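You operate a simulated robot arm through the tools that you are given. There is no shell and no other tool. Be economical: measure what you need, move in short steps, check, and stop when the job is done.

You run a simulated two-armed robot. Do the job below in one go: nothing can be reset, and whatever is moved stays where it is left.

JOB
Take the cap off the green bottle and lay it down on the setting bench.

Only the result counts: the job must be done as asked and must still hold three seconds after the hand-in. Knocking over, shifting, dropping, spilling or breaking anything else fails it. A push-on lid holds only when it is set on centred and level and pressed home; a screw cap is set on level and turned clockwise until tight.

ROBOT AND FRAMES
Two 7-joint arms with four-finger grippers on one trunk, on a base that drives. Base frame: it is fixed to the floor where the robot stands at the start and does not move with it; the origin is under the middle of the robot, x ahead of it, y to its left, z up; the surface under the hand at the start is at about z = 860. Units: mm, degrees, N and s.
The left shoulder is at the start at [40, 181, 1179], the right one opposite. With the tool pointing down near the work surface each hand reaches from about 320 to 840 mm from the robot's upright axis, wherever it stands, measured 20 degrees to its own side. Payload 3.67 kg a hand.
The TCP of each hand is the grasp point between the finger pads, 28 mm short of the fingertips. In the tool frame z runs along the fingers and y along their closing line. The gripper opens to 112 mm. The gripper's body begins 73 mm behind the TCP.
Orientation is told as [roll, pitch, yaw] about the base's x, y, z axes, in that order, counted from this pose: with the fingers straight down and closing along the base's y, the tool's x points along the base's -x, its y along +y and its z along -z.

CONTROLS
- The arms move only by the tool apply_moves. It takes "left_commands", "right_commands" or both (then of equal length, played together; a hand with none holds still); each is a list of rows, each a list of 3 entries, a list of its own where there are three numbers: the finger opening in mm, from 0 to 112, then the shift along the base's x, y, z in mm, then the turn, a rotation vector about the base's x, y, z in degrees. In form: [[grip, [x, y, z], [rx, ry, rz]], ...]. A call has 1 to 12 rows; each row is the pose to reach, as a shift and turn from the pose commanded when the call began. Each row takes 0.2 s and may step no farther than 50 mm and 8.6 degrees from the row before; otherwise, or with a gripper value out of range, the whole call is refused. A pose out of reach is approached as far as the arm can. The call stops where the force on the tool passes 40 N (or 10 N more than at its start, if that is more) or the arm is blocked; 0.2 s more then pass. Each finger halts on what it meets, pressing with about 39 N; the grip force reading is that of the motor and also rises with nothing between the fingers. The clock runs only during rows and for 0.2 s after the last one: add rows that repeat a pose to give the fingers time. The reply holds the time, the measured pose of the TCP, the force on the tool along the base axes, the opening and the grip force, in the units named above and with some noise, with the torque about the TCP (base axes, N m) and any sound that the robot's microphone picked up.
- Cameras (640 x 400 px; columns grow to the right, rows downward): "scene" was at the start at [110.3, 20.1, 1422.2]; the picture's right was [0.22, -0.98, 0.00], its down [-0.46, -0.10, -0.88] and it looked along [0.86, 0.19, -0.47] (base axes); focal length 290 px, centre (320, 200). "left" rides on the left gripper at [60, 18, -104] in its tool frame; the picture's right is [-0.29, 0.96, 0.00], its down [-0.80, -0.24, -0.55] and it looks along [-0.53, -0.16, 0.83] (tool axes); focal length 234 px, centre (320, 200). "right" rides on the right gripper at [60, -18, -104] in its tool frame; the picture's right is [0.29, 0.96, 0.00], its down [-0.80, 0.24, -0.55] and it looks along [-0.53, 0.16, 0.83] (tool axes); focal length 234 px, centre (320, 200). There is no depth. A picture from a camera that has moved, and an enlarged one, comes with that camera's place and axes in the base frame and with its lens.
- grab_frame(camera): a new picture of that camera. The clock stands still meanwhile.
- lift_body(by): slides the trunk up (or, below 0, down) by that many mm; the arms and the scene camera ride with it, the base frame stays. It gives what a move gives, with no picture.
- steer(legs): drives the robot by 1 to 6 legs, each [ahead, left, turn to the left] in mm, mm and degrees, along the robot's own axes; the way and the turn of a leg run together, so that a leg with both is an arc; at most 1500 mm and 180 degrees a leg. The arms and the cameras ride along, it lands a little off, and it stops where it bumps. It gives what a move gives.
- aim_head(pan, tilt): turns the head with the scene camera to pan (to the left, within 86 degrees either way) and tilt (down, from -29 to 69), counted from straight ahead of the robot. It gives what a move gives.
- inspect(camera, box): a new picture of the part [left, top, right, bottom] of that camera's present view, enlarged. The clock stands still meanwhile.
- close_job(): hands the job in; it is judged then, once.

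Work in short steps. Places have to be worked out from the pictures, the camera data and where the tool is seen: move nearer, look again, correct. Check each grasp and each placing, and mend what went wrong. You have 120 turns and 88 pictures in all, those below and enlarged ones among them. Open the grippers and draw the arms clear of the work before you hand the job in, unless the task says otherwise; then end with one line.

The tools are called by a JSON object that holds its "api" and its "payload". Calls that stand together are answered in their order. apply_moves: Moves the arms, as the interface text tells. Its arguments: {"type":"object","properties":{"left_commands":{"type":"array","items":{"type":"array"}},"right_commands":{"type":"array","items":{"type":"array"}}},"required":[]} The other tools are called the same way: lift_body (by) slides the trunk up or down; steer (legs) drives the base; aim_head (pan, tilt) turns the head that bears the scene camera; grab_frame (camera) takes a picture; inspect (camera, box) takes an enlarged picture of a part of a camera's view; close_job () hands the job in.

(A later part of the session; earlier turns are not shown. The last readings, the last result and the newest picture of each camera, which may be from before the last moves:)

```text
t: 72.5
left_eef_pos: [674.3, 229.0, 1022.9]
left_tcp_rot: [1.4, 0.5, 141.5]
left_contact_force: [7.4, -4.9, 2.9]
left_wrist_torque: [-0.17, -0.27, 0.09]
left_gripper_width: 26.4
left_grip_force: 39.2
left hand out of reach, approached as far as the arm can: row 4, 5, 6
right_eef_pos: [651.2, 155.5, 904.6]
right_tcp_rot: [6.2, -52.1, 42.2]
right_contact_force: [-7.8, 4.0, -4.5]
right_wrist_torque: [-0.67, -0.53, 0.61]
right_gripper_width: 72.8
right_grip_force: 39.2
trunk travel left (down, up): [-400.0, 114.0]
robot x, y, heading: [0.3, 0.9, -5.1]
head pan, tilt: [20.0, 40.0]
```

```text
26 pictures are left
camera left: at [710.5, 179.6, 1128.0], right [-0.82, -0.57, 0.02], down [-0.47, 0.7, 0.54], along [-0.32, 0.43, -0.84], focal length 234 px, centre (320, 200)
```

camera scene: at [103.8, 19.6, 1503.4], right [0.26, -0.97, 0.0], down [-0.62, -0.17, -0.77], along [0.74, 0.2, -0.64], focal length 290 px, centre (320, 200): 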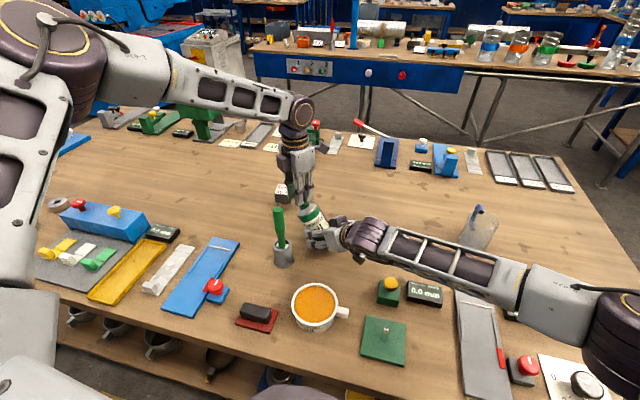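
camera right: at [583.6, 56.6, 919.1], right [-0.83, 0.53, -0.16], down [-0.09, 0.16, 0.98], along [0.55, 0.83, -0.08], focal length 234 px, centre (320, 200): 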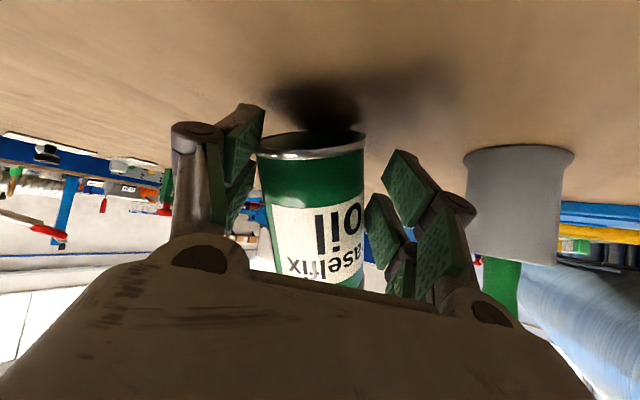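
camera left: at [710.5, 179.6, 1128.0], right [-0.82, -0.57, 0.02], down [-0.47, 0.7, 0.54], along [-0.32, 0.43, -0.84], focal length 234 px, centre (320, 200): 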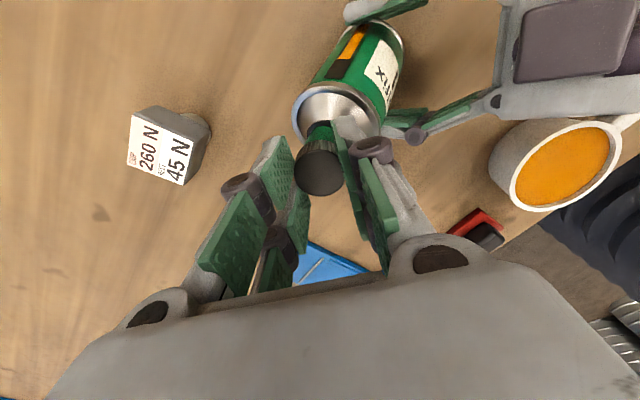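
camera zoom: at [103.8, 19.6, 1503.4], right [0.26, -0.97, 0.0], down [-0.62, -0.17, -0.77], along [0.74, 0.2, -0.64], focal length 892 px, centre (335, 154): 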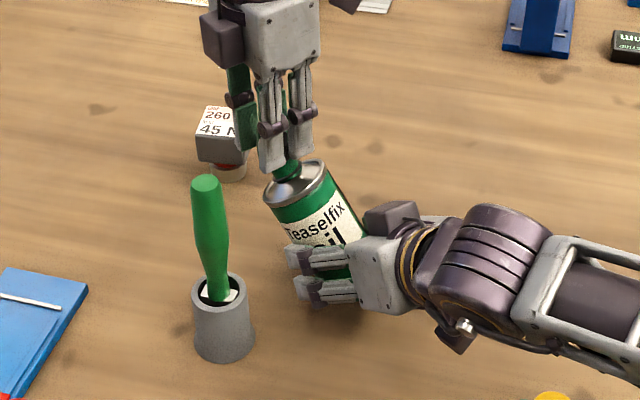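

The left arm's wrist limit (yaw ≈130°) made it swing and tilt the bottle, still held by both hands and with the cap on. I carefully reverse that motion to bring the bottle upright, easing the yaw back to about 120°.

{"api": "apply_moves", "payload": {"left_commands": [[18, [-3, -10, 1], [0, 0, -3]], [18, [-6, -20, 2], [0, 0, -6]], [18, [-9, -30, 2], [0, 0, -10]], [18, [-12, -38, 1], [0, 0, -14]]]}}

{"api": "inspect", "payload": {"camera": "scene", "box": [260, 150, 370, 280]}}

```text
t: 73.6
left_eef_pos: [665.6, 189.6, 1029.5]
left_tcp_rot: [-0.8, 0.4, 129.2]
left_contact_force: [1.7, -1.5, 4.0]
left_wrist_torque: [-0.05, -0.11, -0.04]
left_gripper_width: 26.2
left_grip_force: 38.6
left hand out of reach, approached as far as the arm can: row 1, 2
right_eef_pos: [647.7, 154.5, 898.4]
right_tcp_rot: [6.0, -51.2, 42.3]
right_contact_force: [-2.7, 1.2, -4.7]
right_wrist_torque: [-0.42, -0.05, 0.04]
right_gripper_width: 63.2
right_grip_force: 39.2
trunk travel left (down, up): [-400.0, 114.0]
robot x, y, heading: [-1.9, -2.3, -4.9]
head pan, tilt: [20.0, 40.0]
stopped in row 4 (right hand): the force on the tool passed its limit at 40 N (the readings are from after the stop); the commanded pose is now the measured one
```

```text
3.08 times, centred on (315, 215) of scene
camera zoom: at [103.6, 20.4, 1503.5], right [0.26, -0.97, 0.0], down [-0.62, -0.17, -0.77], along [0.74, 0.2, -0.64], focal length 892 px, centre (335, 154)
```

zoom: 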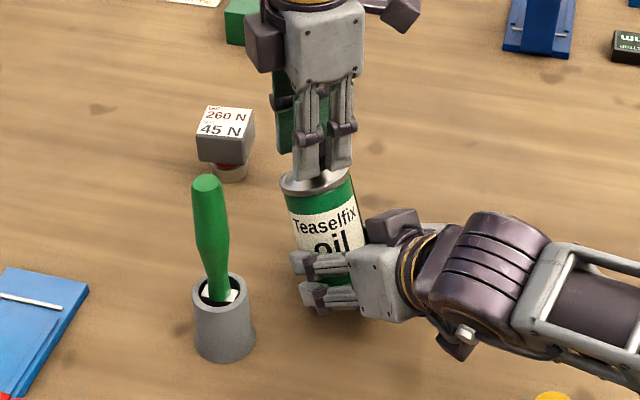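

The bottle is coming upright (about 20° left). I continue in smaller steps.

{"api": "apply_moves", "payload": {"left_commands": [[18, [-2, -6, 1], [0, 0, -2]], [18, [-5, -12, 2], [0, 0, -4]], [18, [-8, -18, 2], [0, 0, -6]], [18, [-11, -24, 2], [0, 0, -8]], [18, [-14, -29, 2], [0, 0, -10]], [18, [-16, -33, 2], [0, 0, -12]]]}}

{"api": "inspect", "payload": {"camera": "scene", "box": [260, 150, 370, 280]}}

{"api": "grab_frame", "payload": {"camera": "right"}}

```text
t: 75.0
left_eef_pos: [648.4, 157.4, 1030.0]
left_tcp_rot: [-0.7, 0.3, 117.2]
left_contact_force: [0.5, 0.8, -0.7]
left_wrist_torque: [0.01, 0.01, 0.02]
left_gripper_width: 26.4
left_grip_force: 39.6
right_eef_pos: [647.6, 154.0, 899.3]
right_tcp_rot: [6.1, -51.4, 42.2]
right_contact_force: [-0.1, 0.1, -2.0]
right_wrist_torque: [-0.09, 0.1, -0.04]
right_gripper_width: 61.4
right_grip_force: 39.0
trunk travel left (down, up): [-400.0, 114.0]
robot x, y, heading: [2.0, -3.7, -5.1]
head pan, tilt: [20.0, 40.0]
```

```text
3.08 times, centred on (315, 215) of scene
camera zoom: at [103.8, 20.7, 1503.4], right [0.26, -0.97, 0.0], down [-0.62, -0.17, -0.77], along [0.74, 0.2, -0.64], focal length 892 px, centre (335, 154)
```

zoom: 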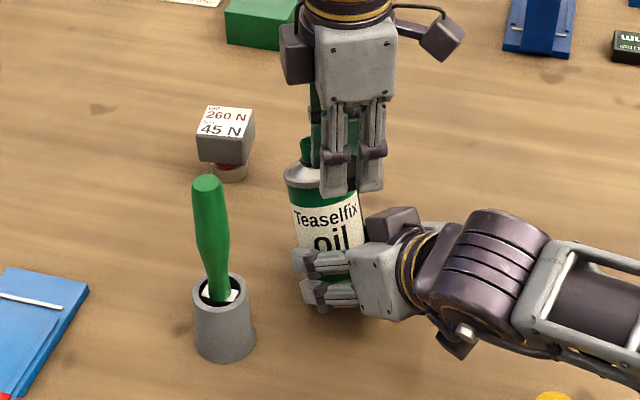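

```text
23 pictures are left
camera right: at [581.6, 55.8, 914.6], right [-0.83, 0.53, -0.16], down [-0.09, 0.16, 0.98], along [0.55, 0.83, -0.09], focal length 234 px, centre (320, 200)
```

right: 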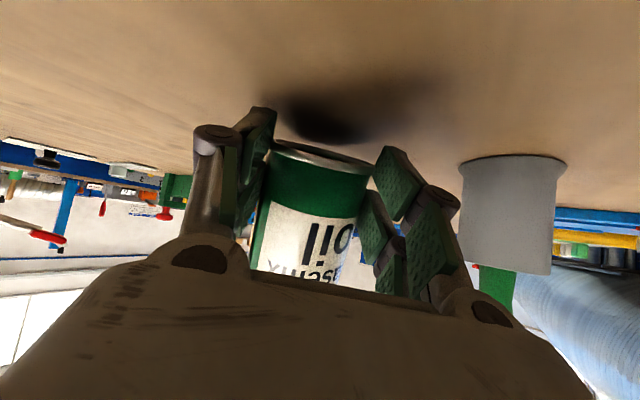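

Forces dropped to zero: the cap seems to have come off in the left hand while the right still holds the bottle, slightly tilted and lifted. I raise the left hand clear and look.

{"api": "apply_moves", "payload": {"left_commands": [[18, [0, 0, 15], [0, 0, 0]], [18, [0, 0, 40], [0, 0, 0]], [18, [-10, 30, 70], [0, 0, -8]], [18, [-20, 65, 90], [0, 0, -16]], [18, [-30, 100, 100], [0, 0, -24]], [18, [-40, 130, 100], [0, 0, -30]], [18, [-40, 130, 100], [0, 0, -30]]]}}

{"api": "grab_frame", "payload": {"camera": "left"}}

{"api": "inspect", "payload": {"camera": "scene", "box": [270, 150, 390, 270]}}

```text
t: 76.6
left_eef_pos: [609.9, 286.5, 1129.1]
left_tcp_rot: [-0.7, 0.3, 87.2]
left_contact_force: [0.5, -0.5, 0.7]
left_wrist_torque: [-0.01, -0.02, -0.01]
left_gripper_width: 26.4
left_grip_force: 39.0
right_eef_pos: [649.2, 154.0, 898.5]
right_tcp_rot: [6.2, -51.3, 42.3]
right_contact_force: [0.0, 0.5, -1.8]
right_wrist_torque: [-0.08, 0.07, 0.01]
right_gripper_width: 61.1
right_grip_force: 39.2
trunk travel left (down, up): [-400.0, 114.0]
robot x, y, heading: [0.8, -1.5, -5.2]
head pan, tilt: [20.0, 40.0]
```

```text
22 pictures are left
camera left: at [586.7, 228.2, 1233.1], right [-0.94, 0.34, -0.01], down [0.27, 0.79, 0.55], along [0.2, 0.52, -0.83], focal length 234 px, centre (320, 200)
```

left: 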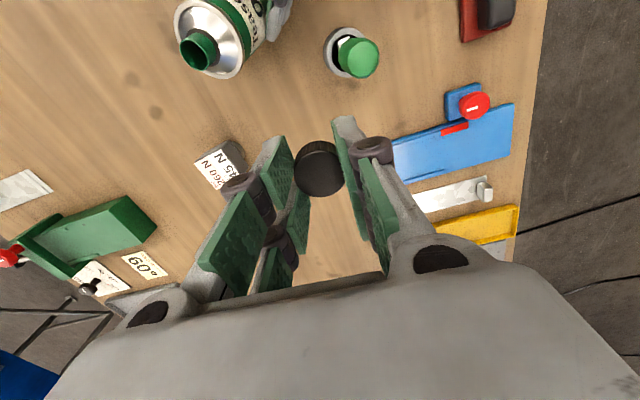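

```text
3.33 times, centred on (330, 210) of scene
camera zoom: at [104.3, 19.9, 1503.4], right [0.26, -0.97, 0.0], down [-0.62, -0.17, -0.77], along [0.74, 0.2, -0.64], focal length 966 px, centre (287, 167)
```

zoom: 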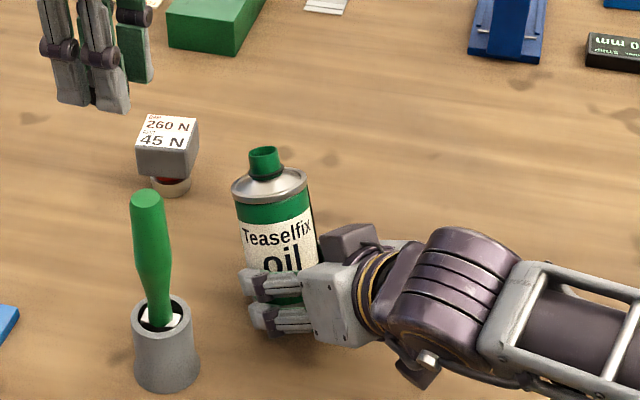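

The cap is off and held in the left hand; no oil visible on the bench. Triangulating the neck (683,196,1012) vs. shoulder shows the bottle leaning ~14° toward the far-left, base ~12–15 mm above the bench. I rotate the right hand about its closing axis to bring the bottle upright.

{"api": "apply_moves", "payload": {"right_commands": [[50, [0, 0, 3], [3.6, -3, 0]], [50, [0, 0, 5], [7.2, -6, 0]], [50, [0, 0, 5], [10.8, -9, 0]], [50, [0, 0, 5], [10.8, -9, 0]]]}}

{"api": "inspect", "payload": {"camera": "scene", "box": [270, 150, 390, 270]}}

{"api": "inspect", "payload": {"camera": "left", "box": [130, 0, 290, 100]}}

```text
t: 77.6
left_eef_pos: [609.6, 286.1, 1130.1]
left_tcp_rot: [-0.7, 0.4, 87.1]
left_contact_force: [0.3, -0.3, 0.4]
left_wrist_torque: [0.02, -0.04, 0.0]
left_gripper_width: 26.2
left_grip_force: 39.1
right_eef_pos: [648.4, 155.3, 902.6]
right_tcp_rot: [10.6, -65.3, 38.3]
right_contact_force: [-0.4, -0.7, -2.7]
right_wrist_torque: [-0.05, 0.05, 0.0]
right_gripper_width: 61.0
right_grip_force: 39.3
trunk travel left (down, up): [-400.0, 114.0]
robot x, y, heading: [3.2, 1.2, -4.7]
head pan, tilt: [20.0, 40.0]
```

```text
3.33 times, centred on (330, 210) of scene
camera zoom: at [103.8, 20.9, 1503.4], right [0.26, -0.97, 0.0], down [-0.62, -0.17, -0.77], along [0.74, 0.2, -0.64], focal length 966 px, centre (287, 167)
```

zoom: 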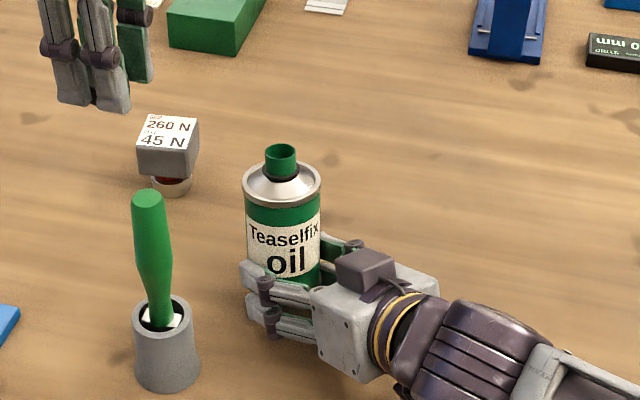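

```text
4.00 times, centred on (210, 50) of left
camera zoom: at [586.6, 228.8, 1233.2], right [-0.94, 0.33, -0.01], down [0.27, 0.79, 0.55], along [0.2, 0.52, -0.83], focal length 937 px, centre (760, 800)
```

zoom: 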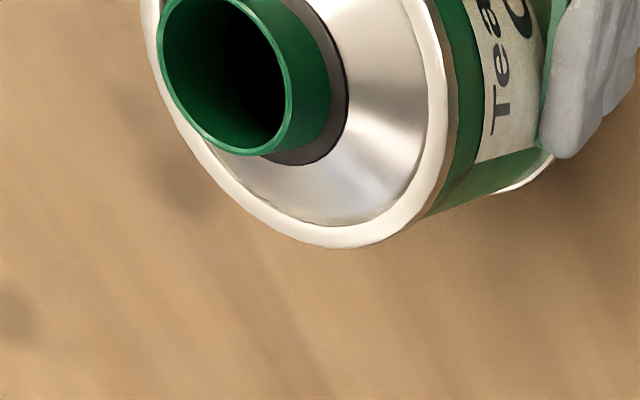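

In the picture plane it is upright; the shoulder ellipse (ratio ≈0.58 vs 0.67 expected) says it still leans ~7° away from the camera. I correct that and look again.

{"api": "apply_moves", "payload": {"right_commands": [[50, [0, 0, 0], [0.8, -3.4, 0]], [50, [0, 0, 0], [1.7, -6.8, 0]], [50, [0, 0, 0], [1.7, -6.8, 0]]]}}

{"api": "inspect", "payload": {"camera": "scene", "box": [280, 170, 370, 260]}}

{"api": "grab_frame", "payload": {"camera": "right"}}

```text
t: 78.4
left_eef_pos: [608.4, 287.9, 1129.2]
left_tcp_rot: [-0.8, 0.3, 87.3]
left_contact_force: [-0.3, -0.7, -1.1]
left_wrist_torque: [-0.01, 0.03, -0.01]
left_gripper_width: 26.4
left_grip_force: 39.2
right_eef_pos: [647.2, 156.1, 905.7]
right_tcp_rot: [1.3, -71.6, 47.1]
right_contact_force: [-4.3, 2.0, 8.4]
right_wrist_torque: [-1.23, 1.09, -0.62]
right_gripper_width: 60.7
right_grip_force: 39.4
trunk travel left (down, up): [-400.0, 114.0]
robot x, y, heading: [1.5, 0.8, -4.8]
head pan, tilt: [20.0, 40.0]
```

```text
4.44 times, centred on (325, 215) of scene
camera zoom: at [102.1, 20.9, 1503.7], right [0.26, -0.97, 0.0], down [-0.62, -0.17, -0.77], along [0.74, 0.2, -0.64], focal length 1288 px, centre (298, 133)
```

zoom: 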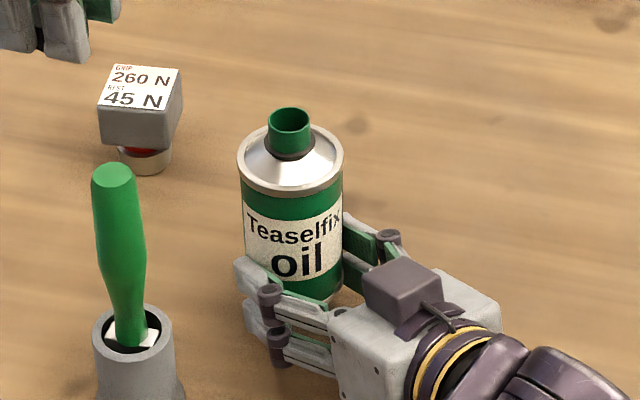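

```text
17 pictures are left
camera right: at [583.1, 56.8, 881.3], right [-0.78, 0.57, -0.27], down [-0.36, -0.05, 0.93], along [0.52, 0.82, 0.24], focal length 234 px, centre (320, 200)
```

right: 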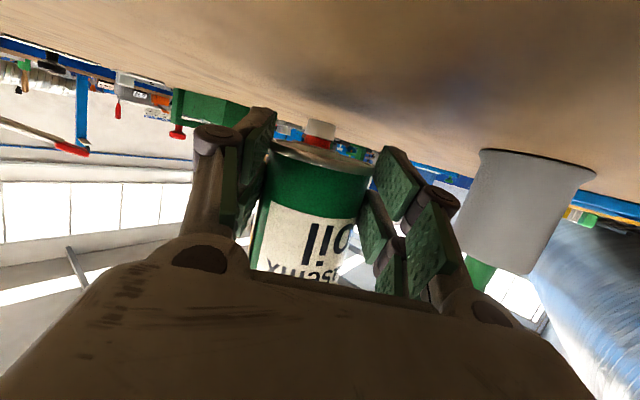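

The bottle is upright now but ~20 mm up, and the right hand's camera is grazing the bench, so it can't simply lower. Plan: lift the right hand 6 mm, lay the cap down at a free spot (~(685,300)) with the left hand, then use the left hand on the bottle neck to lower it vertically.

{"api": "apply_moves", "payload": {"left_commands": [[18, [25, 5, 0], [0, 0, 0]], [18, [50, 10, -20], [0, 0, 0]], [18, [76, 13, -50], [0, 0, 0]], [18, [76, 13, -95], [0, 0, 0]], [18, [76, 13, -140], [0, 0, 0]], [18, [76, 13, -180], [0, 0, 0]], [18, [76, 13, -205], [0, 0, 0]], [18, [76, 13, -215], [0, 0, 0]], [18, [76, 13, -215], [0, 0, 0]]], "right_commands": [[50, [0, 0, 3], [0, 0, 0]], [50, [0, 0, 6], [0, 0, 0]], [50, [0, 0, 6], [0, 0, 0]], [50, [0, 0, 6], [0, 0, 0]], [50, [0, 0, 6], [0, 0, 0]], [50, [0, 0, 6], [0, 0, 0]], [50, [0, 0, 6], [0, 0, 0]], [50, [0, 0, 6], [0, 0, 0]], [50, [0, 0, 6], [0, 0, 0]]]}}

{"api": "grab_frame", "payload": {"camera": "left"}}

{"api": "grab_frame", "payload": {"camera": "scene"}}

```text
t: 80.4
left_eef_pos: [679.7, 302.6, 920.2]
left_tcp_rot: [-0.8, 0.4, 87.1]
left_contact_force: [-0.1, 0.2, 0.0]
left_wrist_torque: [0.01, 0.0, 0.0]
left_gripper_width: 26.4
left_grip_force: 38.8
left hand out of reach, approached as far as the arm can: row 8, 9
right_eef_pos: [648.8, 154.3, 910.1]
right_tcp_rot: [1.5, -71.5, 46.8]
right_contact_force: [-0.5, -0.2, -2.5]
right_wrist_torque: [-0.05, 0.05, 0.0]
right_gripper_width: 60.9
right_grip_force: 39.1
trunk travel left (down, up): [-400.0, 114.0]
robot x, y, heading: [-1.5, 2.1, -4.9]
head pan, tilt: [20.0, 40.0]
```

```text
16 pictures are left
camera left: at [657.6, 243.6, 1024.5], right [-0.94, 0.33, -0.02], down [0.27, 0.79, 0.55], along [0.2, 0.52, -0.83], focal length 234 px, centre (320, 200)
```

left: 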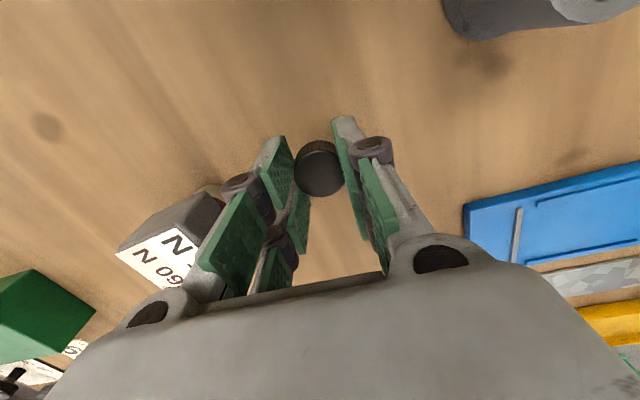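

```text
15 pictures are left
camera scene: at [104.0, 20.6, 1503.4], right [0.26, -0.97, 0.0], down [-0.62, -0.17, -0.77], along [0.74, 0.2, -0.64], focal length 290 px, centre (320, 200)
```

scene: 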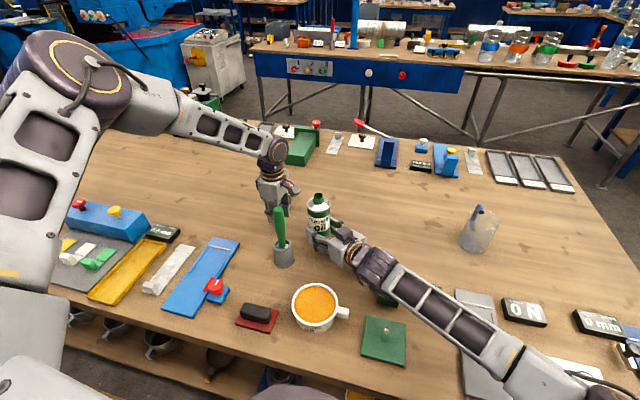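

Nearly out of reach there, so I move back 18 mm in x and descend gently until the cap touches the bench.

{"api": "apply_moves", "payload": {"left_commands": [[18, [-10, 0, 0], [0, 0, 0]], [18, [-18, 0, -4], [0, 0, 0]], [18, [-18, 0, -9], [0, 0, 0]], [18, [-18, 0, -14], [0, 0, 0]], [18, [-18, 0, -18], [0, 0, 0]], [18, [-18, 0, -22], [0, 0, 0]], [18, [-18, 0, -26], [0, 0, 0]], [18, [-18, 0, -30], [0, 0, 0]]]}}

```text
t: 82.2
left_eef_pos: [657.1, 304.7, 892.7]
left_tcp_rot: [-0.8, 0.3, 87.3]
left_contact_force: [-0.1, 0.0, -0.1]
left_wrist_torque: [0.0, 0.01, 0.02]
left_gripper_width: 26.2
left_grip_force: 39.2
left hand out of reach, approached as far as the arm can: row 7, 8
right_eef_pos: [647.8, 155.1, 910.7]
right_tcp_rot: [1.5, -71.4, 46.8]
right_contact_force: [-0.5, -0.4, -2.3]
right_wrist_torque: [-0.05, 0.07, 0.0]
right_gripper_width: 61.2
right_grip_force: 39.1
trunk travel left (down, up): [-400.0, 114.0]
robot x, y, heading: [0.8, 1.6, -5.0]
head pan, tilt: [20.0, 40.0]
```

Still no contact at z 893 and at the limit; I back off a further 20 mm in x and continue down.

{"api": "apply_moves", "payload": {"left_commands": [[18, [-10, 2, 0], [0, 0, 0]], [18, [-20, 5, 0], [0, 0, 0]], [18, [-20, 5, -4], [0, 0, 0]], [18, [-20, 5, -7], [0, 0, 0]], [18, [-20, 5, -10], [0, 0, 0]], [18, [-20, 5, -10], [0, 0, 0]]]}}

{"api": "inspect", "payload": {"camera": "scene", "box": [230, 140, 350, 260]}}

```text
t: 83.4
left_eef_pos: [637.5, 310.1, 890.3]
left_tcp_rot: [-1.2, 0.3, 87.3]
left_contact_force: [-14.9, 1.2, 23.8]
left_wrist_torque: [0.23, 0.56, 0.1]
left_gripper_width: 26.3
left_grip_force: 39.9
right_eef_pos: [645.1, 156.2, 912.0]
right_tcp_rot: [1.3, -71.5, 47.1]
right_contact_force: [-0.5, -0.4, -2.5]
right_wrist_torque: [-0.04, 0.02, -0.01]
right_gripper_width: 60.8
right_grip_force: 39.6
trunk travel left (down, up): [-400.0, 114.0]
robot x, y, heading: [1.1, 1.3, -4.9]
head pan, tilt: [20.0, 40.0]
stopped in row 6 (left hand): the force on the tool passed its limit at 42 N (the readings are from after the stop); the commanded pose is now the measured one
```

```text
3.33 times, centred on (290, 200) of scene
camera zoom: at [99.8, 20.0, 1503.8], right [0.26, -0.97, 0.0], down [-0.62, -0.17, -0.77], along [0.74, 0.2, -0.64], focal length 966 px, centre (420, 200)
```

zoom: 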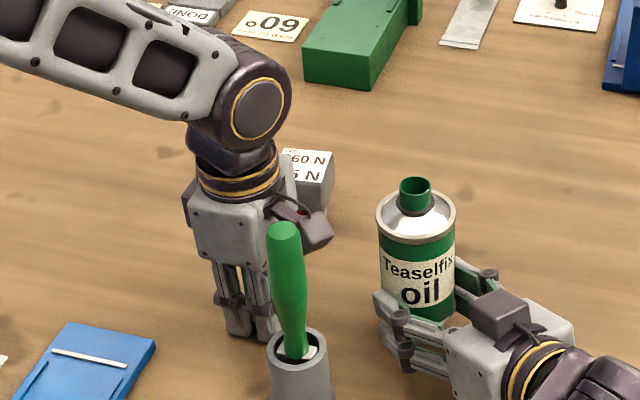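

The cap is pressed on the bench (24 N up). I ease up 1.5 mm, open slowly and lift away.

{"api": "apply_moves", "payload": {"left_commands": [[18, [0, 0, 1.5], [0, 0, 0]], [24, [0, 0, 1.5], [0, 0, 0]], [28, [0, 0, 1.5], [0, 0, 0]], [34, [0, 0, 1.5], [0, 0, 0]], [44, [0, 0, 1.5], [0, 0, 0]], [48, [0, 0, 1.5], [0, 0, 0]], [48, [0, 0, 15], [0, 0, 0]], [48, [0, 0, 45], [0, 0, 0]], [48, [0, 0, 90], [0, 0, 0]], [48, [0, 0, 135], [0, 0, 0]], [48, [0, 0, 180], [0, 0, 0]], [48, [0, 0, 220], [0, 0, 0]]]}}

{"api": "grab_frame", "payload": {"camera": "left"}}

```text
t: 86.0
left_eef_pos: [639.2, 311.8, 1104.1]
left_tcp_rot: [-1.1, 0.3, 87.3]
left_contact_force: [-0.2, 0.1, -0.2]
left_wrist_torque: [-0.03, -0.03, -0.02]
left_gripper_width: 48.1
left_grip_force: 0.0
right_eef_pos: [647.4, 155.0, 911.0]
right_tcp_rot: [1.5, -71.4, 47.0]
right_contact_force: [-0.5, 0.0, -2.2]
right_wrist_torque: [-0.06, 0.02, 0.02]
right_gripper_width: 60.9
right_grip_force: 38.9
trunk travel left (down, up): [-400.0, 114.0]
robot x, y, heading: [1.2, 0.6, -5.1]
head pan, tilt: [20.0, 40.0]
```

```text
13 pictures are left
camera left: at [616.7, 252.2, 1208.7], right [-0.94, 0.33, -0.02], down [0.27, 0.79, 0.55], along [0.2, 0.52, -0.83], focal length 234 px, centre (320, 200)
```

left: 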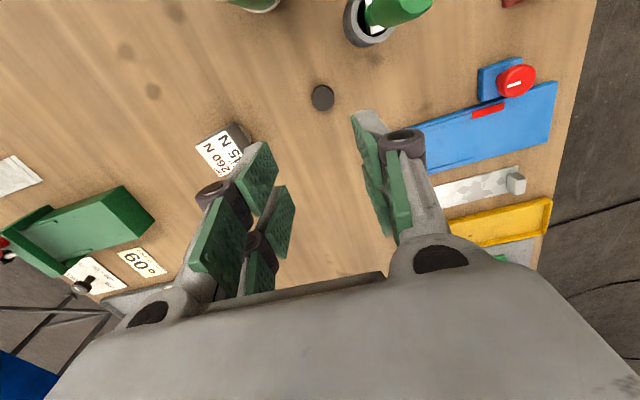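

The cap stands on the bench near (635,312). Now the left hand goes above the bottle neck (approx (664,177)), with yaw back to ~43°.

{"api": "apply_moves", "payload": {"left_commands": [[48, [0, -20, 10], [0, 0, -7.5]], [48, [4, -45, 10], [0, 0, -15]], [48, [9, -70, 10], [0, 0, -22.5]], [48, [14, -95, 10], [0, 0, -30]], [48, [19, -120, 8], [0, 0, -37.5]], [48, [21, -133, 6], [0, 0, -44]], [48, [21, -133, 6], [0, 0, -44]]]}}

{"api": "inspect", "payload": {"camera": "left", "box": [240, 60, 400, 180]}}

```text
t: 87.6
left_eef_pos: [661.2, 176.8, 1113.7]
left_tcp_rot: [-1.1, 0.3, 43.2]
left_contact_force: [0.1, 0.2, 0.1]
left_wrist_torque: [-0.03, 0.0, -0.03]
left_gripper_width: 48.1
left_grip_force: 0.1
right_eef_pos: [648.1, 155.5, 910.6]
right_tcp_rot: [1.5, -71.4, 46.9]
right_contact_force: [0.3, -0.3, -2.6]
right_wrist_torque: [-0.03, 0.03, 0.02]
right_gripper_width: 61.0
right_grip_force: 39.3
trunk travel left (down, up): [-400.0, 114.0]
robot x, y, heading: [1.6, 2.7, -4.9]
head pan, tilt: [20.0, 40.0]
```

```text
3.33 times, centred on (320, 120) of left
camera zoom: at [602.5, 150.5, 1216.8], right [-0.45, 0.9, -0.02], down [0.74, 0.38, 0.55], along [0.5, 0.23, -0.83], focal length 781 px, centre (320, 467)
```

zoom: 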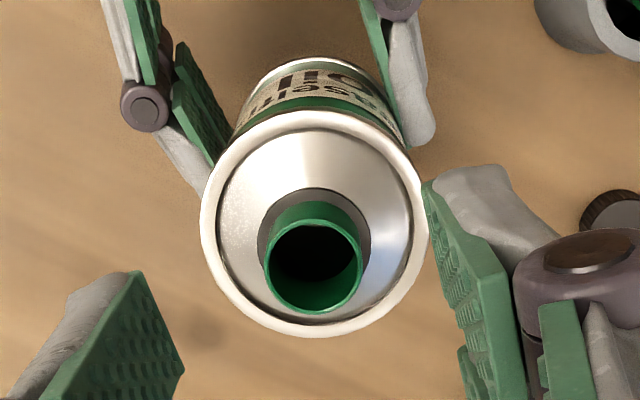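

The bottle looks upright. I shift it with the right hand back toward its original spot, (−11,−12), and the left hand correspondingly, then descend to just above the neck.

{"api": "apply_moves", "payload": {"left_commands": [[44, [-2, -5, 0], [0, 0, 0]], [44, [-4, -9, -10], [0, 0, 0]], [44, [-6.2, -11.6, -25], [0, 0, 0]], [44, [-6.2, -11.6, -40], [0, 0, 0]], [44, [-6.2, -11.6, -50], [0, 0, 0]], [44, [-6.2, -11.6, -50], [0, 0, 0]]], "right_commands": [[50, [-4, -4, 0], [0, 0, 0]], [50, [-8, -8, 0], [0, 0, 0]], [50, [-11, -12, 0], [0, 0, 0]], [50, [-11, -12, 0], [0, 0, 0]], [50, [-11, -12, 0], [0, 0, 0]], [50, [-11, -12, 0], [0, 0, 0]]]}}

{"api": "inspect", "payload": {"camera": "left", "box": [240, 90, 400, 210]}}

{"api": "inspect", "payload": {"camera": "scene", "box": [270, 140, 380, 270]}}

```text
t: 89.0
left_eef_pos: [655.3, 163.6, 1064.8]
left_tcp_rot: [-1.1, 0.3, 43.4]
left_contact_force: [0.2, -0.2, -0.3]
left_wrist_torque: [-0.07, 0.03, 0.0]
left_gripper_width: 43.8
left_grip_force: 0.0
right_eef_pos: [636.0, 143.5, 910.5]
right_tcp_rot: [1.6, -71.4, 47.0]
right_contact_force: [-0.3, -0.1, -3.3]
right_wrist_torque: [-0.05, 0.07, 0.0]
right_gripper_width: 60.6
right_grip_force: 38.7
trunk travel left (down, up): [-400.0, 114.0]
robot x, y, heading: [-3.9, 2.3, -4.9]
head pan, tilt: [20.0, 40.0]
```

```text
3.33 times, centred on (320, 150) of left
camera zoom: at [598.4, 137.4, 1167.4], right [-0.45, 0.89, -0.02], down [0.74, 0.38, 0.55], along [0.5, 0.23, -0.83], focal length 781 px, centre (320, 367)
```

zoom: 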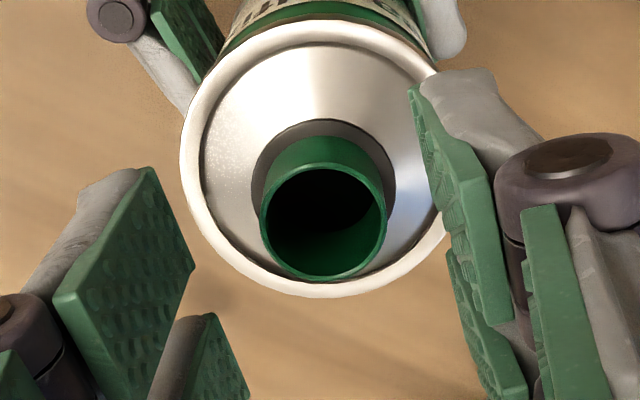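

```text
3.08 times, centred on (325, 205) of scene
camera zoom: at [103.4, 20.8, 1503.5], right [0.26, -0.97, 0.0], down [-0.62, -0.17, -0.77], along [0.74, 0.2, -0.64], focal length 892 px, centre (305, 185)
```

zoom: 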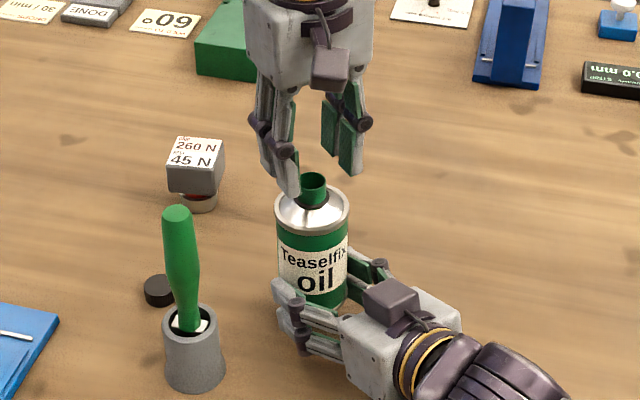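

Aligned with the neck. I descend 18 mm so the fingertips straddle the neck and close gently.

{"api": "apply_moves", "payload": {"left_commands": [[40, [0, 0, -6], [0, 0, 0]], [40, [0, 0, -12], [0, 0, 0]], [40, [0, 0, -18], [0, 0, 0]], [40, [0, 0, -18], [0, 0, 0]], [30, [0, 0, -18], [0, 0, 0]], [24, [0, 0, -18], [0, 0, 0]], [14, [0, 0, -18], [0, 0, 0]], [14, [0, 0, -18], [0, 0, 0]]]}}

{"api": "inspect", "payload": {"camera": "scene", "box": [290, 160, 360, 250]}}

```text
t: 90.8
left_eef_pos: [655.4, 164.5, 1044.0]
left_tcp_rot: [-1.0, 0.3, 43.2]
left_contact_force: [1.7, -0.6, -0.2]
left_wrist_torque: [0.02, 0.03, 0.06]
left_gripper_width: 23.2
left_grip_force: 39.1
right_eef_pos: [636.9, 143.3, 911.0]
right_tcp_rot: [1.5, -71.6, 46.9]
right_contact_force: [-2.0, 0.2, -1.1]
right_wrist_torque: [-0.17, -0.15, -0.03]
right_gripper_width: 60.7
right_grip_force: 39.3
trunk travel left (down, up): [-400.0, 114.0]
robot x, y, heading: [-1.1, -0.3, -4.8]
head pan, tilt: [20.0, 40.0]
```

```text
4.44 times, centred on (325, 205) of scene
camera zoom: at [103.6, 20.9, 1503.4], right [0.26, -0.97, 0.0], down [-0.62, -0.17, -0.77], along [0.74, 0.2, -0.64], focal length 1288 px, centre (298, 178)
```

zoom: 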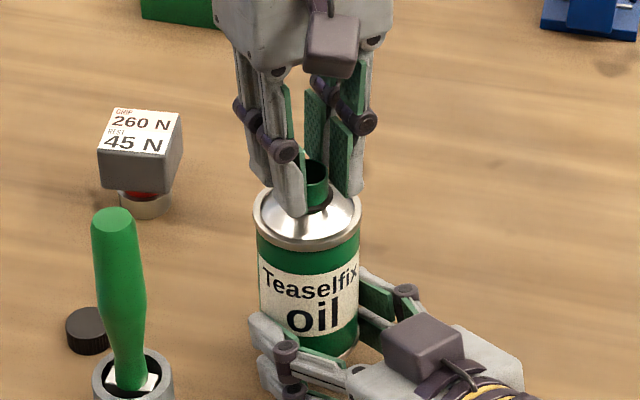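

The neck is gripped (23 mm) with hardly any load. I open the right hand fully and withdraw it along its axis.

{"api": "apply_moves", "payload": {"right_commands": [[75, [0, 0, 0], [0, 0, 0]], [95, [0, 0, 0], [0, 0, 0]], [112, [0, 0, 0], [0, 0, 0]], [112, [-10, -11, 5], [0, 0, 0]], [112, [-26, -28, 12], [0, 0, 0]], [112, [-42, -45, 20], [0, 0, 0]], [112, [-58, -62, 32], [0, 0, 0]], [112, [-72, -80, 50], [0, 0, 0]], [112, [-78, -100, 75], [0, 0, 0]], [112, [-78, -130, 100], [0, 0, 0]]]}}

{"api": "inspect", "payload": {"camera": "scene", "box": [260, 150, 380, 260]}}

```text
t: 92.3
left_eef_pos: [653.2, 168.2, 1044.4]
left_tcp_rot: [-1.2, 0.4, 43.4]
left_contact_force: [-0.2, -0.3, 0.6]
left_wrist_torque: [0.02, -0.03, -0.04]
left_gripper_width: 22.7
left_grip_force: 38.4
right_eef_pos: [582.6, 101.4, 936.8]
right_tcp_rot: [3.7, -72.0, 45.7]
right_contact_force: [0.7, 14.3, -5.0]
right_wrist_torque: [1.05, -0.37, -0.75]
right_gripper_width: 111.9
right_grip_force: 0.1
trunk travel left (down, up): [-400.0, 114.0]
robot x, y, heading: [-2.5, 3.0, -4.6]
head pan, tilt: [20.0, 40.0]
stopped in row 7 (right hand): the force on the tool passed its limit at 55 N (the readings are from after the stop); the commanded pose is now the measured one
```

```text
3.64 times, centred on (320, 205) of scene
camera zoom: at [103.6, 22.0, 1503.4], right [0.26, -0.96, 0.0], down [-0.62, -0.17, -0.77], along [0.74, 0.2, -0.64], focal length 1054 px, centre (320, 182)
```

zoom: 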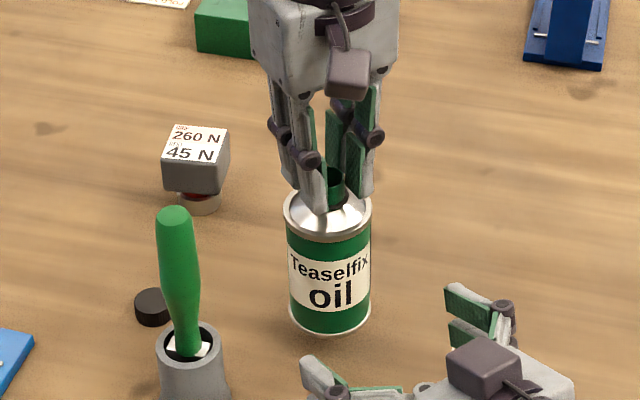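

The bottle hangs upright from the left hand, but the right hand met something on the way back. I look at the whole scene.

{"api": "grab_frame", "payload": {"camera": "scene"}}

```text
7 pictures are left
camera scene: at [103.6, 22.0, 1503.4], right [0.26, -0.96, 0.0], down [-0.62, -0.17, -0.77], along [0.74, 0.2, -0.64], focal length 290 px, centre (320, 200)
```

scene: 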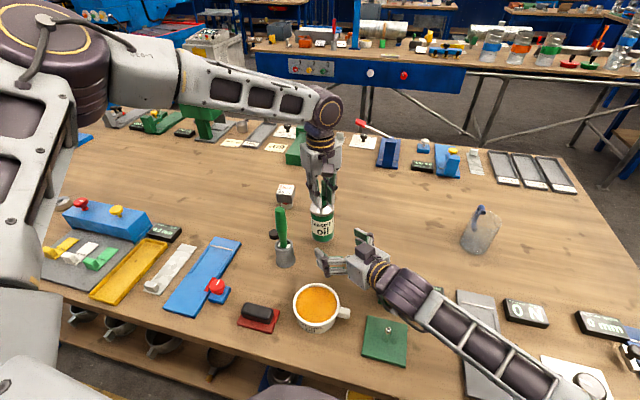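

The right hand's camera box is likely touching the yellow button block behind it. I back off slightly forward, then lift straight up before withdrawing.

{"api": "apply_moves", "payload": {"right_commands": [[112, [4, 6, 6], [0, 0, 0]], [112, [4, 6, 25], [0, 0, 0]], [112, [4, 6, 55], [0, 0, 0]], [112, [4, 2, 90], [0, 0, 0]], [112, [0, -30, 120], [0, 0, 0]], [112, [-5, -75, 140], [0, 0, 0]], [112, [-5, -120, 150], [0, 0, 0]], [112, [-5, -165, 150], [0, 0, 0]], [112, [-5, -210, 150], [0, 0, 0]]]}}

{"api": "grab_frame", "payload": {"camera": "scene"}}

```text
t: 94.3
left_eef_pos: [654.6, 167.7, 1045.6]
left_tcp_rot: [-1.1, 0.4, 43.3]
left_contact_force: [0.0, -0.2, 0.6]
left_wrist_torque: [0.01, -0.01, -0.01]
left_gripper_width: 22.4
left_grip_force: 38.8
right_eef_pos: [576.4, -113.2, 1088.2]
right_tcp_rot: [3.2, -72.0, 46.1]
right_contact_force: [0.4, -0.3, 0.2]
right_wrist_torque: [0.01, -0.01, -0.05]
right_gripper_width: 112.0
right_grip_force: 0.0
trunk travel left (down, up): [-400.0, 114.0]
robot x, y, heading: [-1.5, 4.6, -4.7]
head pan, tilt: [20.0, 40.0]
```

```text
6 pictures are left
camera scene: at [102.7, 20.6, 1503.5], right [0.26, -0.96, 0.0], down [-0.62, -0.17, -0.77], along [0.74, 0.2, -0.64], focal length 290 px, centre (320, 200)
```

scene: 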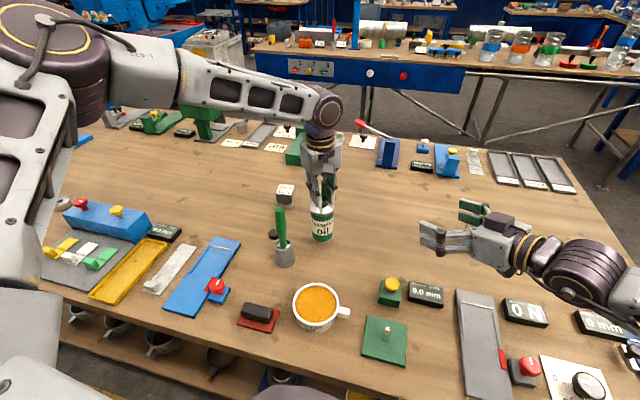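

Nothing has shifted visibly: the block, mug and gauges are where they were. Now I lower the bottle gently with the left hand, aiming for its original spot.

{"api": "apply_moves", "payload": {"left_commands": [[14, [0, -2, -4], [0, 0, 0]], [14, [0, -4, -8], [0, 0, 0]], [14, [0, -5, -12], [0, 0, 0]], [14, [0, -5, -15], [0, 0, 0]], [14, [0, -5, -18], [0, 0, 0]], [14, [0, -5, -18], [0, 0, 0]]]}}

```text
t: 95.7
left_eef_pos: [654.3, 162.8, 1027.2]
left_tcp_rot: [-1.0, 0.3, 43.4]
left_contact_force: [0.3, 0.5, 0.6]
left_wrist_torque: [-0.02, 0.0, 0.03]
left_gripper_width: 22.3
left_grip_force: 39.6
right_eef_pos: [577.3, -113.7, 1088.1]
right_tcp_rot: [3.1, -71.8, 46.1]
right_contact_force: [-0.3, 1.0, -0.3]
right_wrist_torque: [-0.01, 0.01, 0.0]
right_gripper_width: 112.1
right_grip_force: 0.2
trunk travel left (down, up): [-400.0, 114.0]
robot x, y, heading: [-1.2, 0.8, -4.8]
head pan, tilt: [20.0, 40.0]
```

The left hand reads no weight at all, so I check whether the bottle is already standing on the bench.

{"api": "inspect", "payload": {"camera": "scene", "box": [270, 150, 370, 260]}}

```text
3.64 times, centred on (320, 205) of scene
camera zoom: at [103.8, 21.8, 1503.4], right [0.26, -0.96, 0.0], down [-0.62, -0.17, -0.77], along [0.74, 0.2, -0.64], focal length 1054 px, centre (320, 182)
```

zoom: 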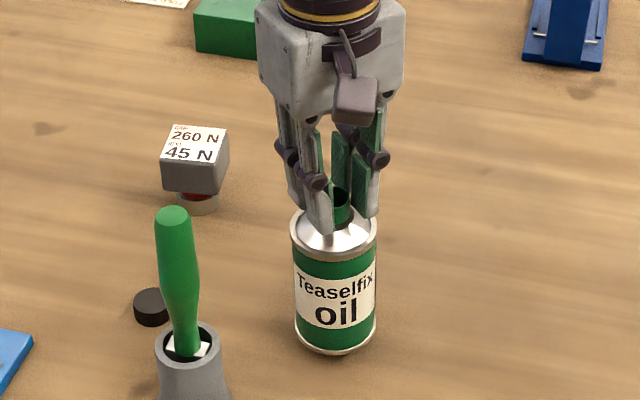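

The bottle follows the hand and its base is now very near the bench. I lower in 1 mm steps and watch the force.

{"api": "apply_moves", "payload": {"left_commands": [[14, [0, 0, -1], [0, 0, 0]], [14, [0, 0, -2], [0, 0, 0]], [14, [0, 0, -3], [0, 0, 0]], [14, [0, 0, -3], [0, 0, 0]]]}}

```text
t: 96.7
left_eef_pos: [655.5, 162.0, 1023.7]
left_tcp_rot: [-1.1, 0.4, 43.4]
left_contact_force: [-0.5, -0.5, 0.6]
left_wrist_torque: [0.0, 0.0, -0.02]
left_gripper_width: 22.5
left_grip_force: 38.7
right_eef_pos: [577.3, -113.5, 1086.8]
right_tcp_rot: [3.1, -71.9, 46.1]
right_contact_force: [-0.3, 0.0, -0.4]
right_wrist_torque: [-0.04, 0.03, 0.0]
right_gripper_width: 112.0
right_grip_force: 0.1
trunk travel left (down, up): [-400.0, 114.0]
robot x, y, heading: [0.8, 1.2, -4.8]
head pan, tilt: [20.0, 40.0]
```

Still no contact; a few more 1 mm steps.

{"api": "apply_moves", "payload": {"left_commands": [[14, [0, 0, -1], [0, 0, 0]], [14, [0, 0, -2], [0, 0, 0]], [14, [0, 0, -3], [0, 0, 0]], [14, [0, 0, -3], [0, 0, 0]]]}}

```text
t: 97.7
left_eef_pos: [654.6, 163.8, 1021.7]
left_tcp_rot: [-1.2, 0.3, 43.5]
left_contact_force: [-0.1, -0.6, -0.6]
left_wrist_torque: [0.01, 0.02, 0.0]
left_gripper_width: 22.6
left_grip_force: 38.7
right_eef_pos: [578.0, -113.7, 1088.0]
right_tcp_rot: [3.1, -71.7, 46.1]
right_contact_force: [-0.1, -0.6, 0.0]
right_wrist_torque: [0.04, -0.01, -0.03]
right_gripper_width: 112.2
right_grip_force: 0.2
trunk travel left (down, up): [-400.0, 114.0]
robot x, y, heading: [1.2, 0.5, -4.8]
head pan, tilt: [20.0, 40.0]
```

{"api": "apply_moves", "payload": {"left_commands": [[14, [0, 0, -1], [0, 0, 0]], [14, [0, 0, -2], [0, 0, 0]], [14, [0, 0, -3], [0, 0, 0]], [14, [0, 0, -3], [0, 0, 0]]]}}

```text
t: 98.7
left_eef_pos: [654.7, 162.4, 1019.4]
left_tcp_rot: [-1.1, 0.3, 43.4]
left_contact_force: [0.1, -0.3, -0.4]
left_wrist_torque: [0.03, 0.01, 0.02]
left_gripper_width: 22.2
left_grip_force: 38.6
right_eef_pos: [577.7, -113.2, 1087.6]
right_tcp_rot: [3.1, -71.7, 46.1]
right_contact_force: [-0.4, 1.0, -0.4]
right_wrist_torque: [-0.01, 0.01, 0.04]
right_gripper_width: 111.9
right_grip_force: 0.1
trunk travel left (down, up): [-400.0, 114.0]
robot x, y, heading: [0.8, 1.4, -4.7]
head pan, tilt: [20.0, 40.0]
```

No contact yet at 1019; I continue.

{"api": "apply_moves", "payload": {"left_commands": [[14, [0, 0, -1], [0, 0, 0]], [14, [0, 0, -2], [0, 0, 0]], [14, [0, 0, -3], [0, 0, 0]], [14, [0, 0, -3], [0, 0, 0]]]}}

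```text
t: 99.7
left_eef_pos: [654.2, 161.7, 1014.8]
left_tcp_rot: [-1.1, 0.2, 43.4]
left_contact_force: [-0.3, -0.2, -0.7]
left_wrist_torque: [0.01, 0.0, 0.01]
left_gripper_width: 22.5
left_grip_force: 39.3
right_eef_pos: [577.4, -112.7, 1088.5]
right_tcp_rot: [3.1, -71.9, 46.1]
right_contact_force: [0.1, 0.1, 0.3]
right_wrist_torque: [0.02, 0.02, 0.01]
right_gripper_width: 112.1
right_grip_force: 0.1
trunk travel left (down, up): [-400.0, 114.0]
robot x, y, heading: [-0.5, 3.5, -5.0]
head pan, tilt: [20.0, 40.0]
```

I verify where the base is now.

{"api": "inspect", "payload": {"camera": "scene", "box": [280, 170, 360, 260]}}

```text
4.44 times, centred on (320, 215) of scene
camera zoom: at [103.7, 21.7, 1503.4], right [0.26, -0.96, 0.0], down [-0.62, -0.17, -0.77], along [0.74, 0.2, -0.64], focal length 1288 px, centre (320, 133)
```

zoom: 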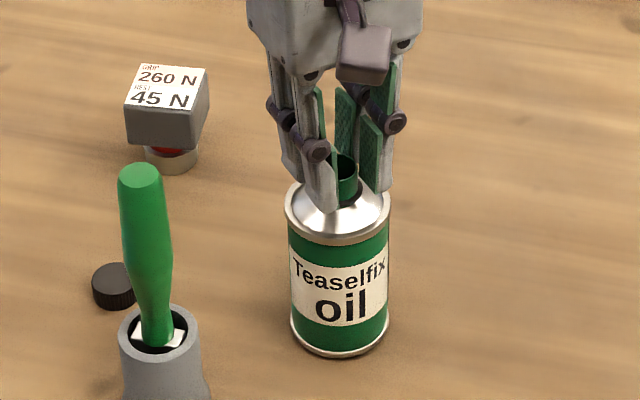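

The base row now matches the original standing picture within a pixel. A few more millimetres until contact registers.

{"api": "apply_moves", "payload": {"left_commands": [[14, [0, 0, -1], [0, 0, 0]], [14, [0, 0, -2], [0, 0, 0]], [14, [0, 0, -2], [0, 0, 0]]]}}

```text
t: 100.5
left_eef_pos: [654.8, 161.5, 1013.6]
left_tcp_rot: [-1.1, 0.3, 43.4]
left_contact_force: [-0.2, 0.9, 0.1]
left_wrist_torque: [0.02, 0.02, 0.01]
left_gripper_width: 22.6
left_grip_force: 38.6
right_eef_pos: [577.7, -112.2, 1088.8]
right_tcp_rot: [3.1, -71.8, 46.0]
right_contact_force: [-0.7, 0.2, -0.1]
right_wrist_torque: [-0.02, 0.01, 0.03]
right_gripper_width: 111.9
right_grip_force: 0.2
trunk travel left (down, up): [-400.0, 114.0]
robot x, y, heading: [2.5, 2.6, -4.8]
head pan, tilt: [20.0, 40.0]
```

{"api": "apply_moves", "payload": {"left_commands": [[14, [0, 0, -1], [0, 0, 0]], [14, [0, 0, -2], [0, 0, 0]], [14, [0, 0, -2], [0, 0, 0]]]}}

```text
t: 101.3
left_eef_pos: [654.0, 162.3, 1012.7]
left_tcp_rot: [-1.1, 0.2, 43.4]
left_contact_force: [-2.2, 0.5, 5.5]
left_wrist_torque: [0.31, 0.26, 0.01]
left_gripper_width: 22.5
left_grip_force: 39.1
right_eef_pos: [577.9, -113.1, 1088.4]
right_tcp_rot: [3.1, -72.0, 46.2]
right_contact_force: [0.2, 0.2, -0.1]
right_wrist_torque: [-0.02, 0.03, -0.02]
right_gripper_width: 111.9
right_grip_force: 0.1
trunk travel left (down, up): [-400.0, 114.0]
robot x, y, heading: [-1.7, 1.2, -4.7]
head pan, tilt: [20.0, 40.0]
```

Contact at last (5.5 N), with a torque suggesting one edge touches first. I press 1.5 mm more to seat it flat.

{"api": "apply_moves", "payload": {"left_commands": [[14, [0, 0, -0.8], [0, 0, 0]], [14, [0, 0, -1.5], [0, 0, 0]], [14, [0, 0, -1.5], [0, 0, 0]]]}}

```text
t: 102.1
left_eef_pos: [655.3, 161.6, 1013.5]
left_tcp_rot: [-1.3, 0.2, 43.3]
left_contact_force: [-0.8, 0.6, 17.2]
left_wrist_torque: [0.38, -0.08, -0.02]
left_gripper_width: 22.5
left_grip_force: 39.0
right_eef_pos: [575.8, -113.4, 1087.9]
right_tcp_rot: [2.9, -71.9, 46.3]
right_contact_force: [-0.2, -0.7, -0.2]
right_wrist_torque: [-0.05, 0.01, -0.02]
right_gripper_width: 112.1
right_grip_force: 0.0
trunk travel left (down, up): [-400.0, 114.0]
robot x, y, heading: [-0.9, -0.6, -4.8]
head pan, tilt: [20.0, 40.0]
```

Load 17 N with torque showing the +y edge lower; I level it with a 1.5° roll correction, unloading slightly.

{"api": "apply_moves", "payload": {"left_commands": [[14, [0, 0, 0.3], [0.7, 0, 0]], [14, [0, 0, 0.5], [1.5, 0, 0]], [14, [0, 0, 0.5], [1.5, 0, 0]]]}}

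```text
t: 102.9
left_eef_pos: [651.6, 161.6, 1011.2]
left_tcp_rot: [-0.2, -0.9, 43.4]
left_contact_force: [1.4, -6.4, 15.1]
left_wrist_torque: [-0.6, -0.11, 0.05]
left_gripper_width: 22.3
left_grip_force: 38.8
right_eef_pos: [576.5, -114.0, 1087.7]
right_tcp_rot: [3.1, -71.9, 46.1]
right_contact_force: [0.0, -0.3, -0.1]
right_wrist_torque: [0.03, -0.01, -0.01]
right_gripper_width: 112.0
right_grip_force: 0.0
trunk travel left (down, up): [-400.0, 114.0]
robot x, y, heading: [-0.3, -0.4, -4.6]
head pan, tilt: [20.0, 40.0]
```

The torque flipped sign, so it is flat within a degree. I ease the load a little and open slowly.

{"api": "apply_moves", "payload": {"left_commands": [[14, [0, 0, 0.5], [-0.6, 0, 0]], [20, [0, 0, 0.5], [-0.6, 0, 0]], [24, [0, 0, 0.5], [-0.6, 0, 0]], [30, [0, 0, 0.5], [-0.6, 0, 0]], [40, [0, 0, 0.5], [-0.6, 0, 0]], [48, [0, 0, 0.5], [-0.6, 0, 0]], [48, [0, 0, 0.5], [-0.6, 0, 0]]]}}

{"api": "grab_frame", "payload": {"camera": "left"}}

```text
t: 104.5
left_eef_pos: [655.1, 162.3, 1011.5]
left_tcp_rot: [-0.5, -0.3, 43.3]
left_contact_force: [-0.3, 0.3, 1.1]
left_wrist_torque: [0.03, 0.05, -0.01]
left_gripper_width: 48.3
left_grip_force: 0.0
right_eef_pos: [577.3, -113.8, 1088.2]
right_tcp_rot: [3.0, -71.8, 46.0]
right_contact_force: [0.2, 0.3, 0.7]
right_wrist_torque: [-0.02, 0.02, -0.01]
right_gripper_width: 112.0
right_grip_force: 0.1
trunk travel left (down, up): [-400.0, 114.0]
robot x, y, heading: [-3.0, 3.9, -4.9]
head pan, tilt: [20.0, 40.0]
```

```text
3 pictures are left
camera left: at [596.5, 134.8, 1114.6], right [-0.45, 0.89, -0.01], down [0.74, 0.38, 0.56], along [0.5, 0.25, -0.83], focal length 234 px, centre (320, 200)
```

left: 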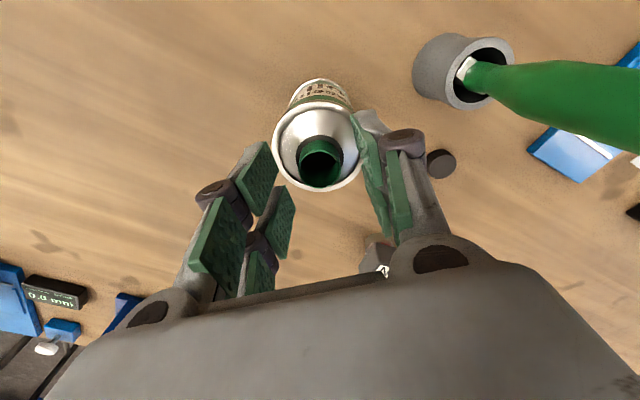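

The bottle stands free between the open fingers. I lift the left hand straight up and away, then check.

{"api": "apply_moves", "payload": {"left_commands": [[48, [0, 0, 10], [0, 0, 0]], [48, [0, 0, 25], [0, 0, 0]], [48, [0, 0, 50], [0, 0, 0]], [48, [0, 0, 95], [0, 0, 0]], [48, [-15, 35, 120], [0, 0, 0]], [48, [-35, 75, 140], [0, 0, 0]], [48, [-60, 115, 155], [0, 0, 0]], [48, [-85, 155, 170], [0, 0, 0]], [48, [-100, 190, 185], [0, 0, 0]]]}}

{"api": "grab_frame", "payload": {"camera": "scene"}}

{"api": "inspect", "payload": {"camera": "scene", "box": [240, 170, 400, 330]}}

```text
t: 106.5
left_eef_pos: [554.2, 352.3, 1195.4]
left_tcp_rot: [-0.5, -0.3, 43.4]
left_contact_force: [0.2, 0.8, 0.5]
left_wrist_torque: [-0.02, -0.05, -0.01]
left_gripper_width: 47.8
left_grip_force: 0.0
right_eef_pos: [576.7, -111.5, 1086.5]
right_tcp_rot: [2.9, -71.9, 46.4]
right_contact_force: [-0.4, -0.4, 0.0]
right_wrist_torque: [-0.04, 0.0, -0.05]
right_gripper_width: 111.8
right_grip_force: 0.1
trunk travel left (down, up): [-400.0, 114.0]
robot x, y, heading: [-2.3, 6.5, -4.8]
head pan, tilt: [20.0, 40.0]
```

```text
2 pictures are left
camera scene: at [102.4, 23.0, 1503.5], right [0.26, -0.96, 0.0], down [-0.62, -0.17, -0.77], along [0.74, 0.2, -0.64], focal length 290 px, centre (320, 200)
```

scene: 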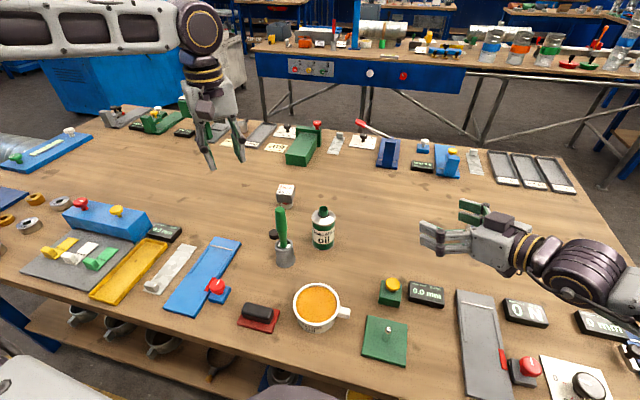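

```text
2.50 times, centred on (320, 250) of scene
camera zoom: at [102.4, 23.0, 1503.5], right [0.26, -0.96, 0.0], down [-0.62, -0.17, -0.77], along [0.74, 0.2, -0.64], focal length 725 px, centre (320, 75)
```

zoom: 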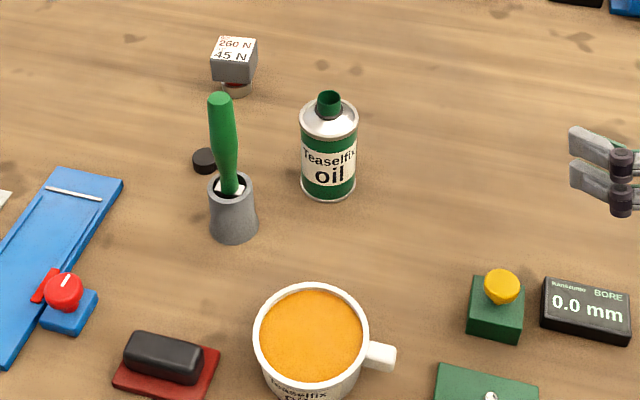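

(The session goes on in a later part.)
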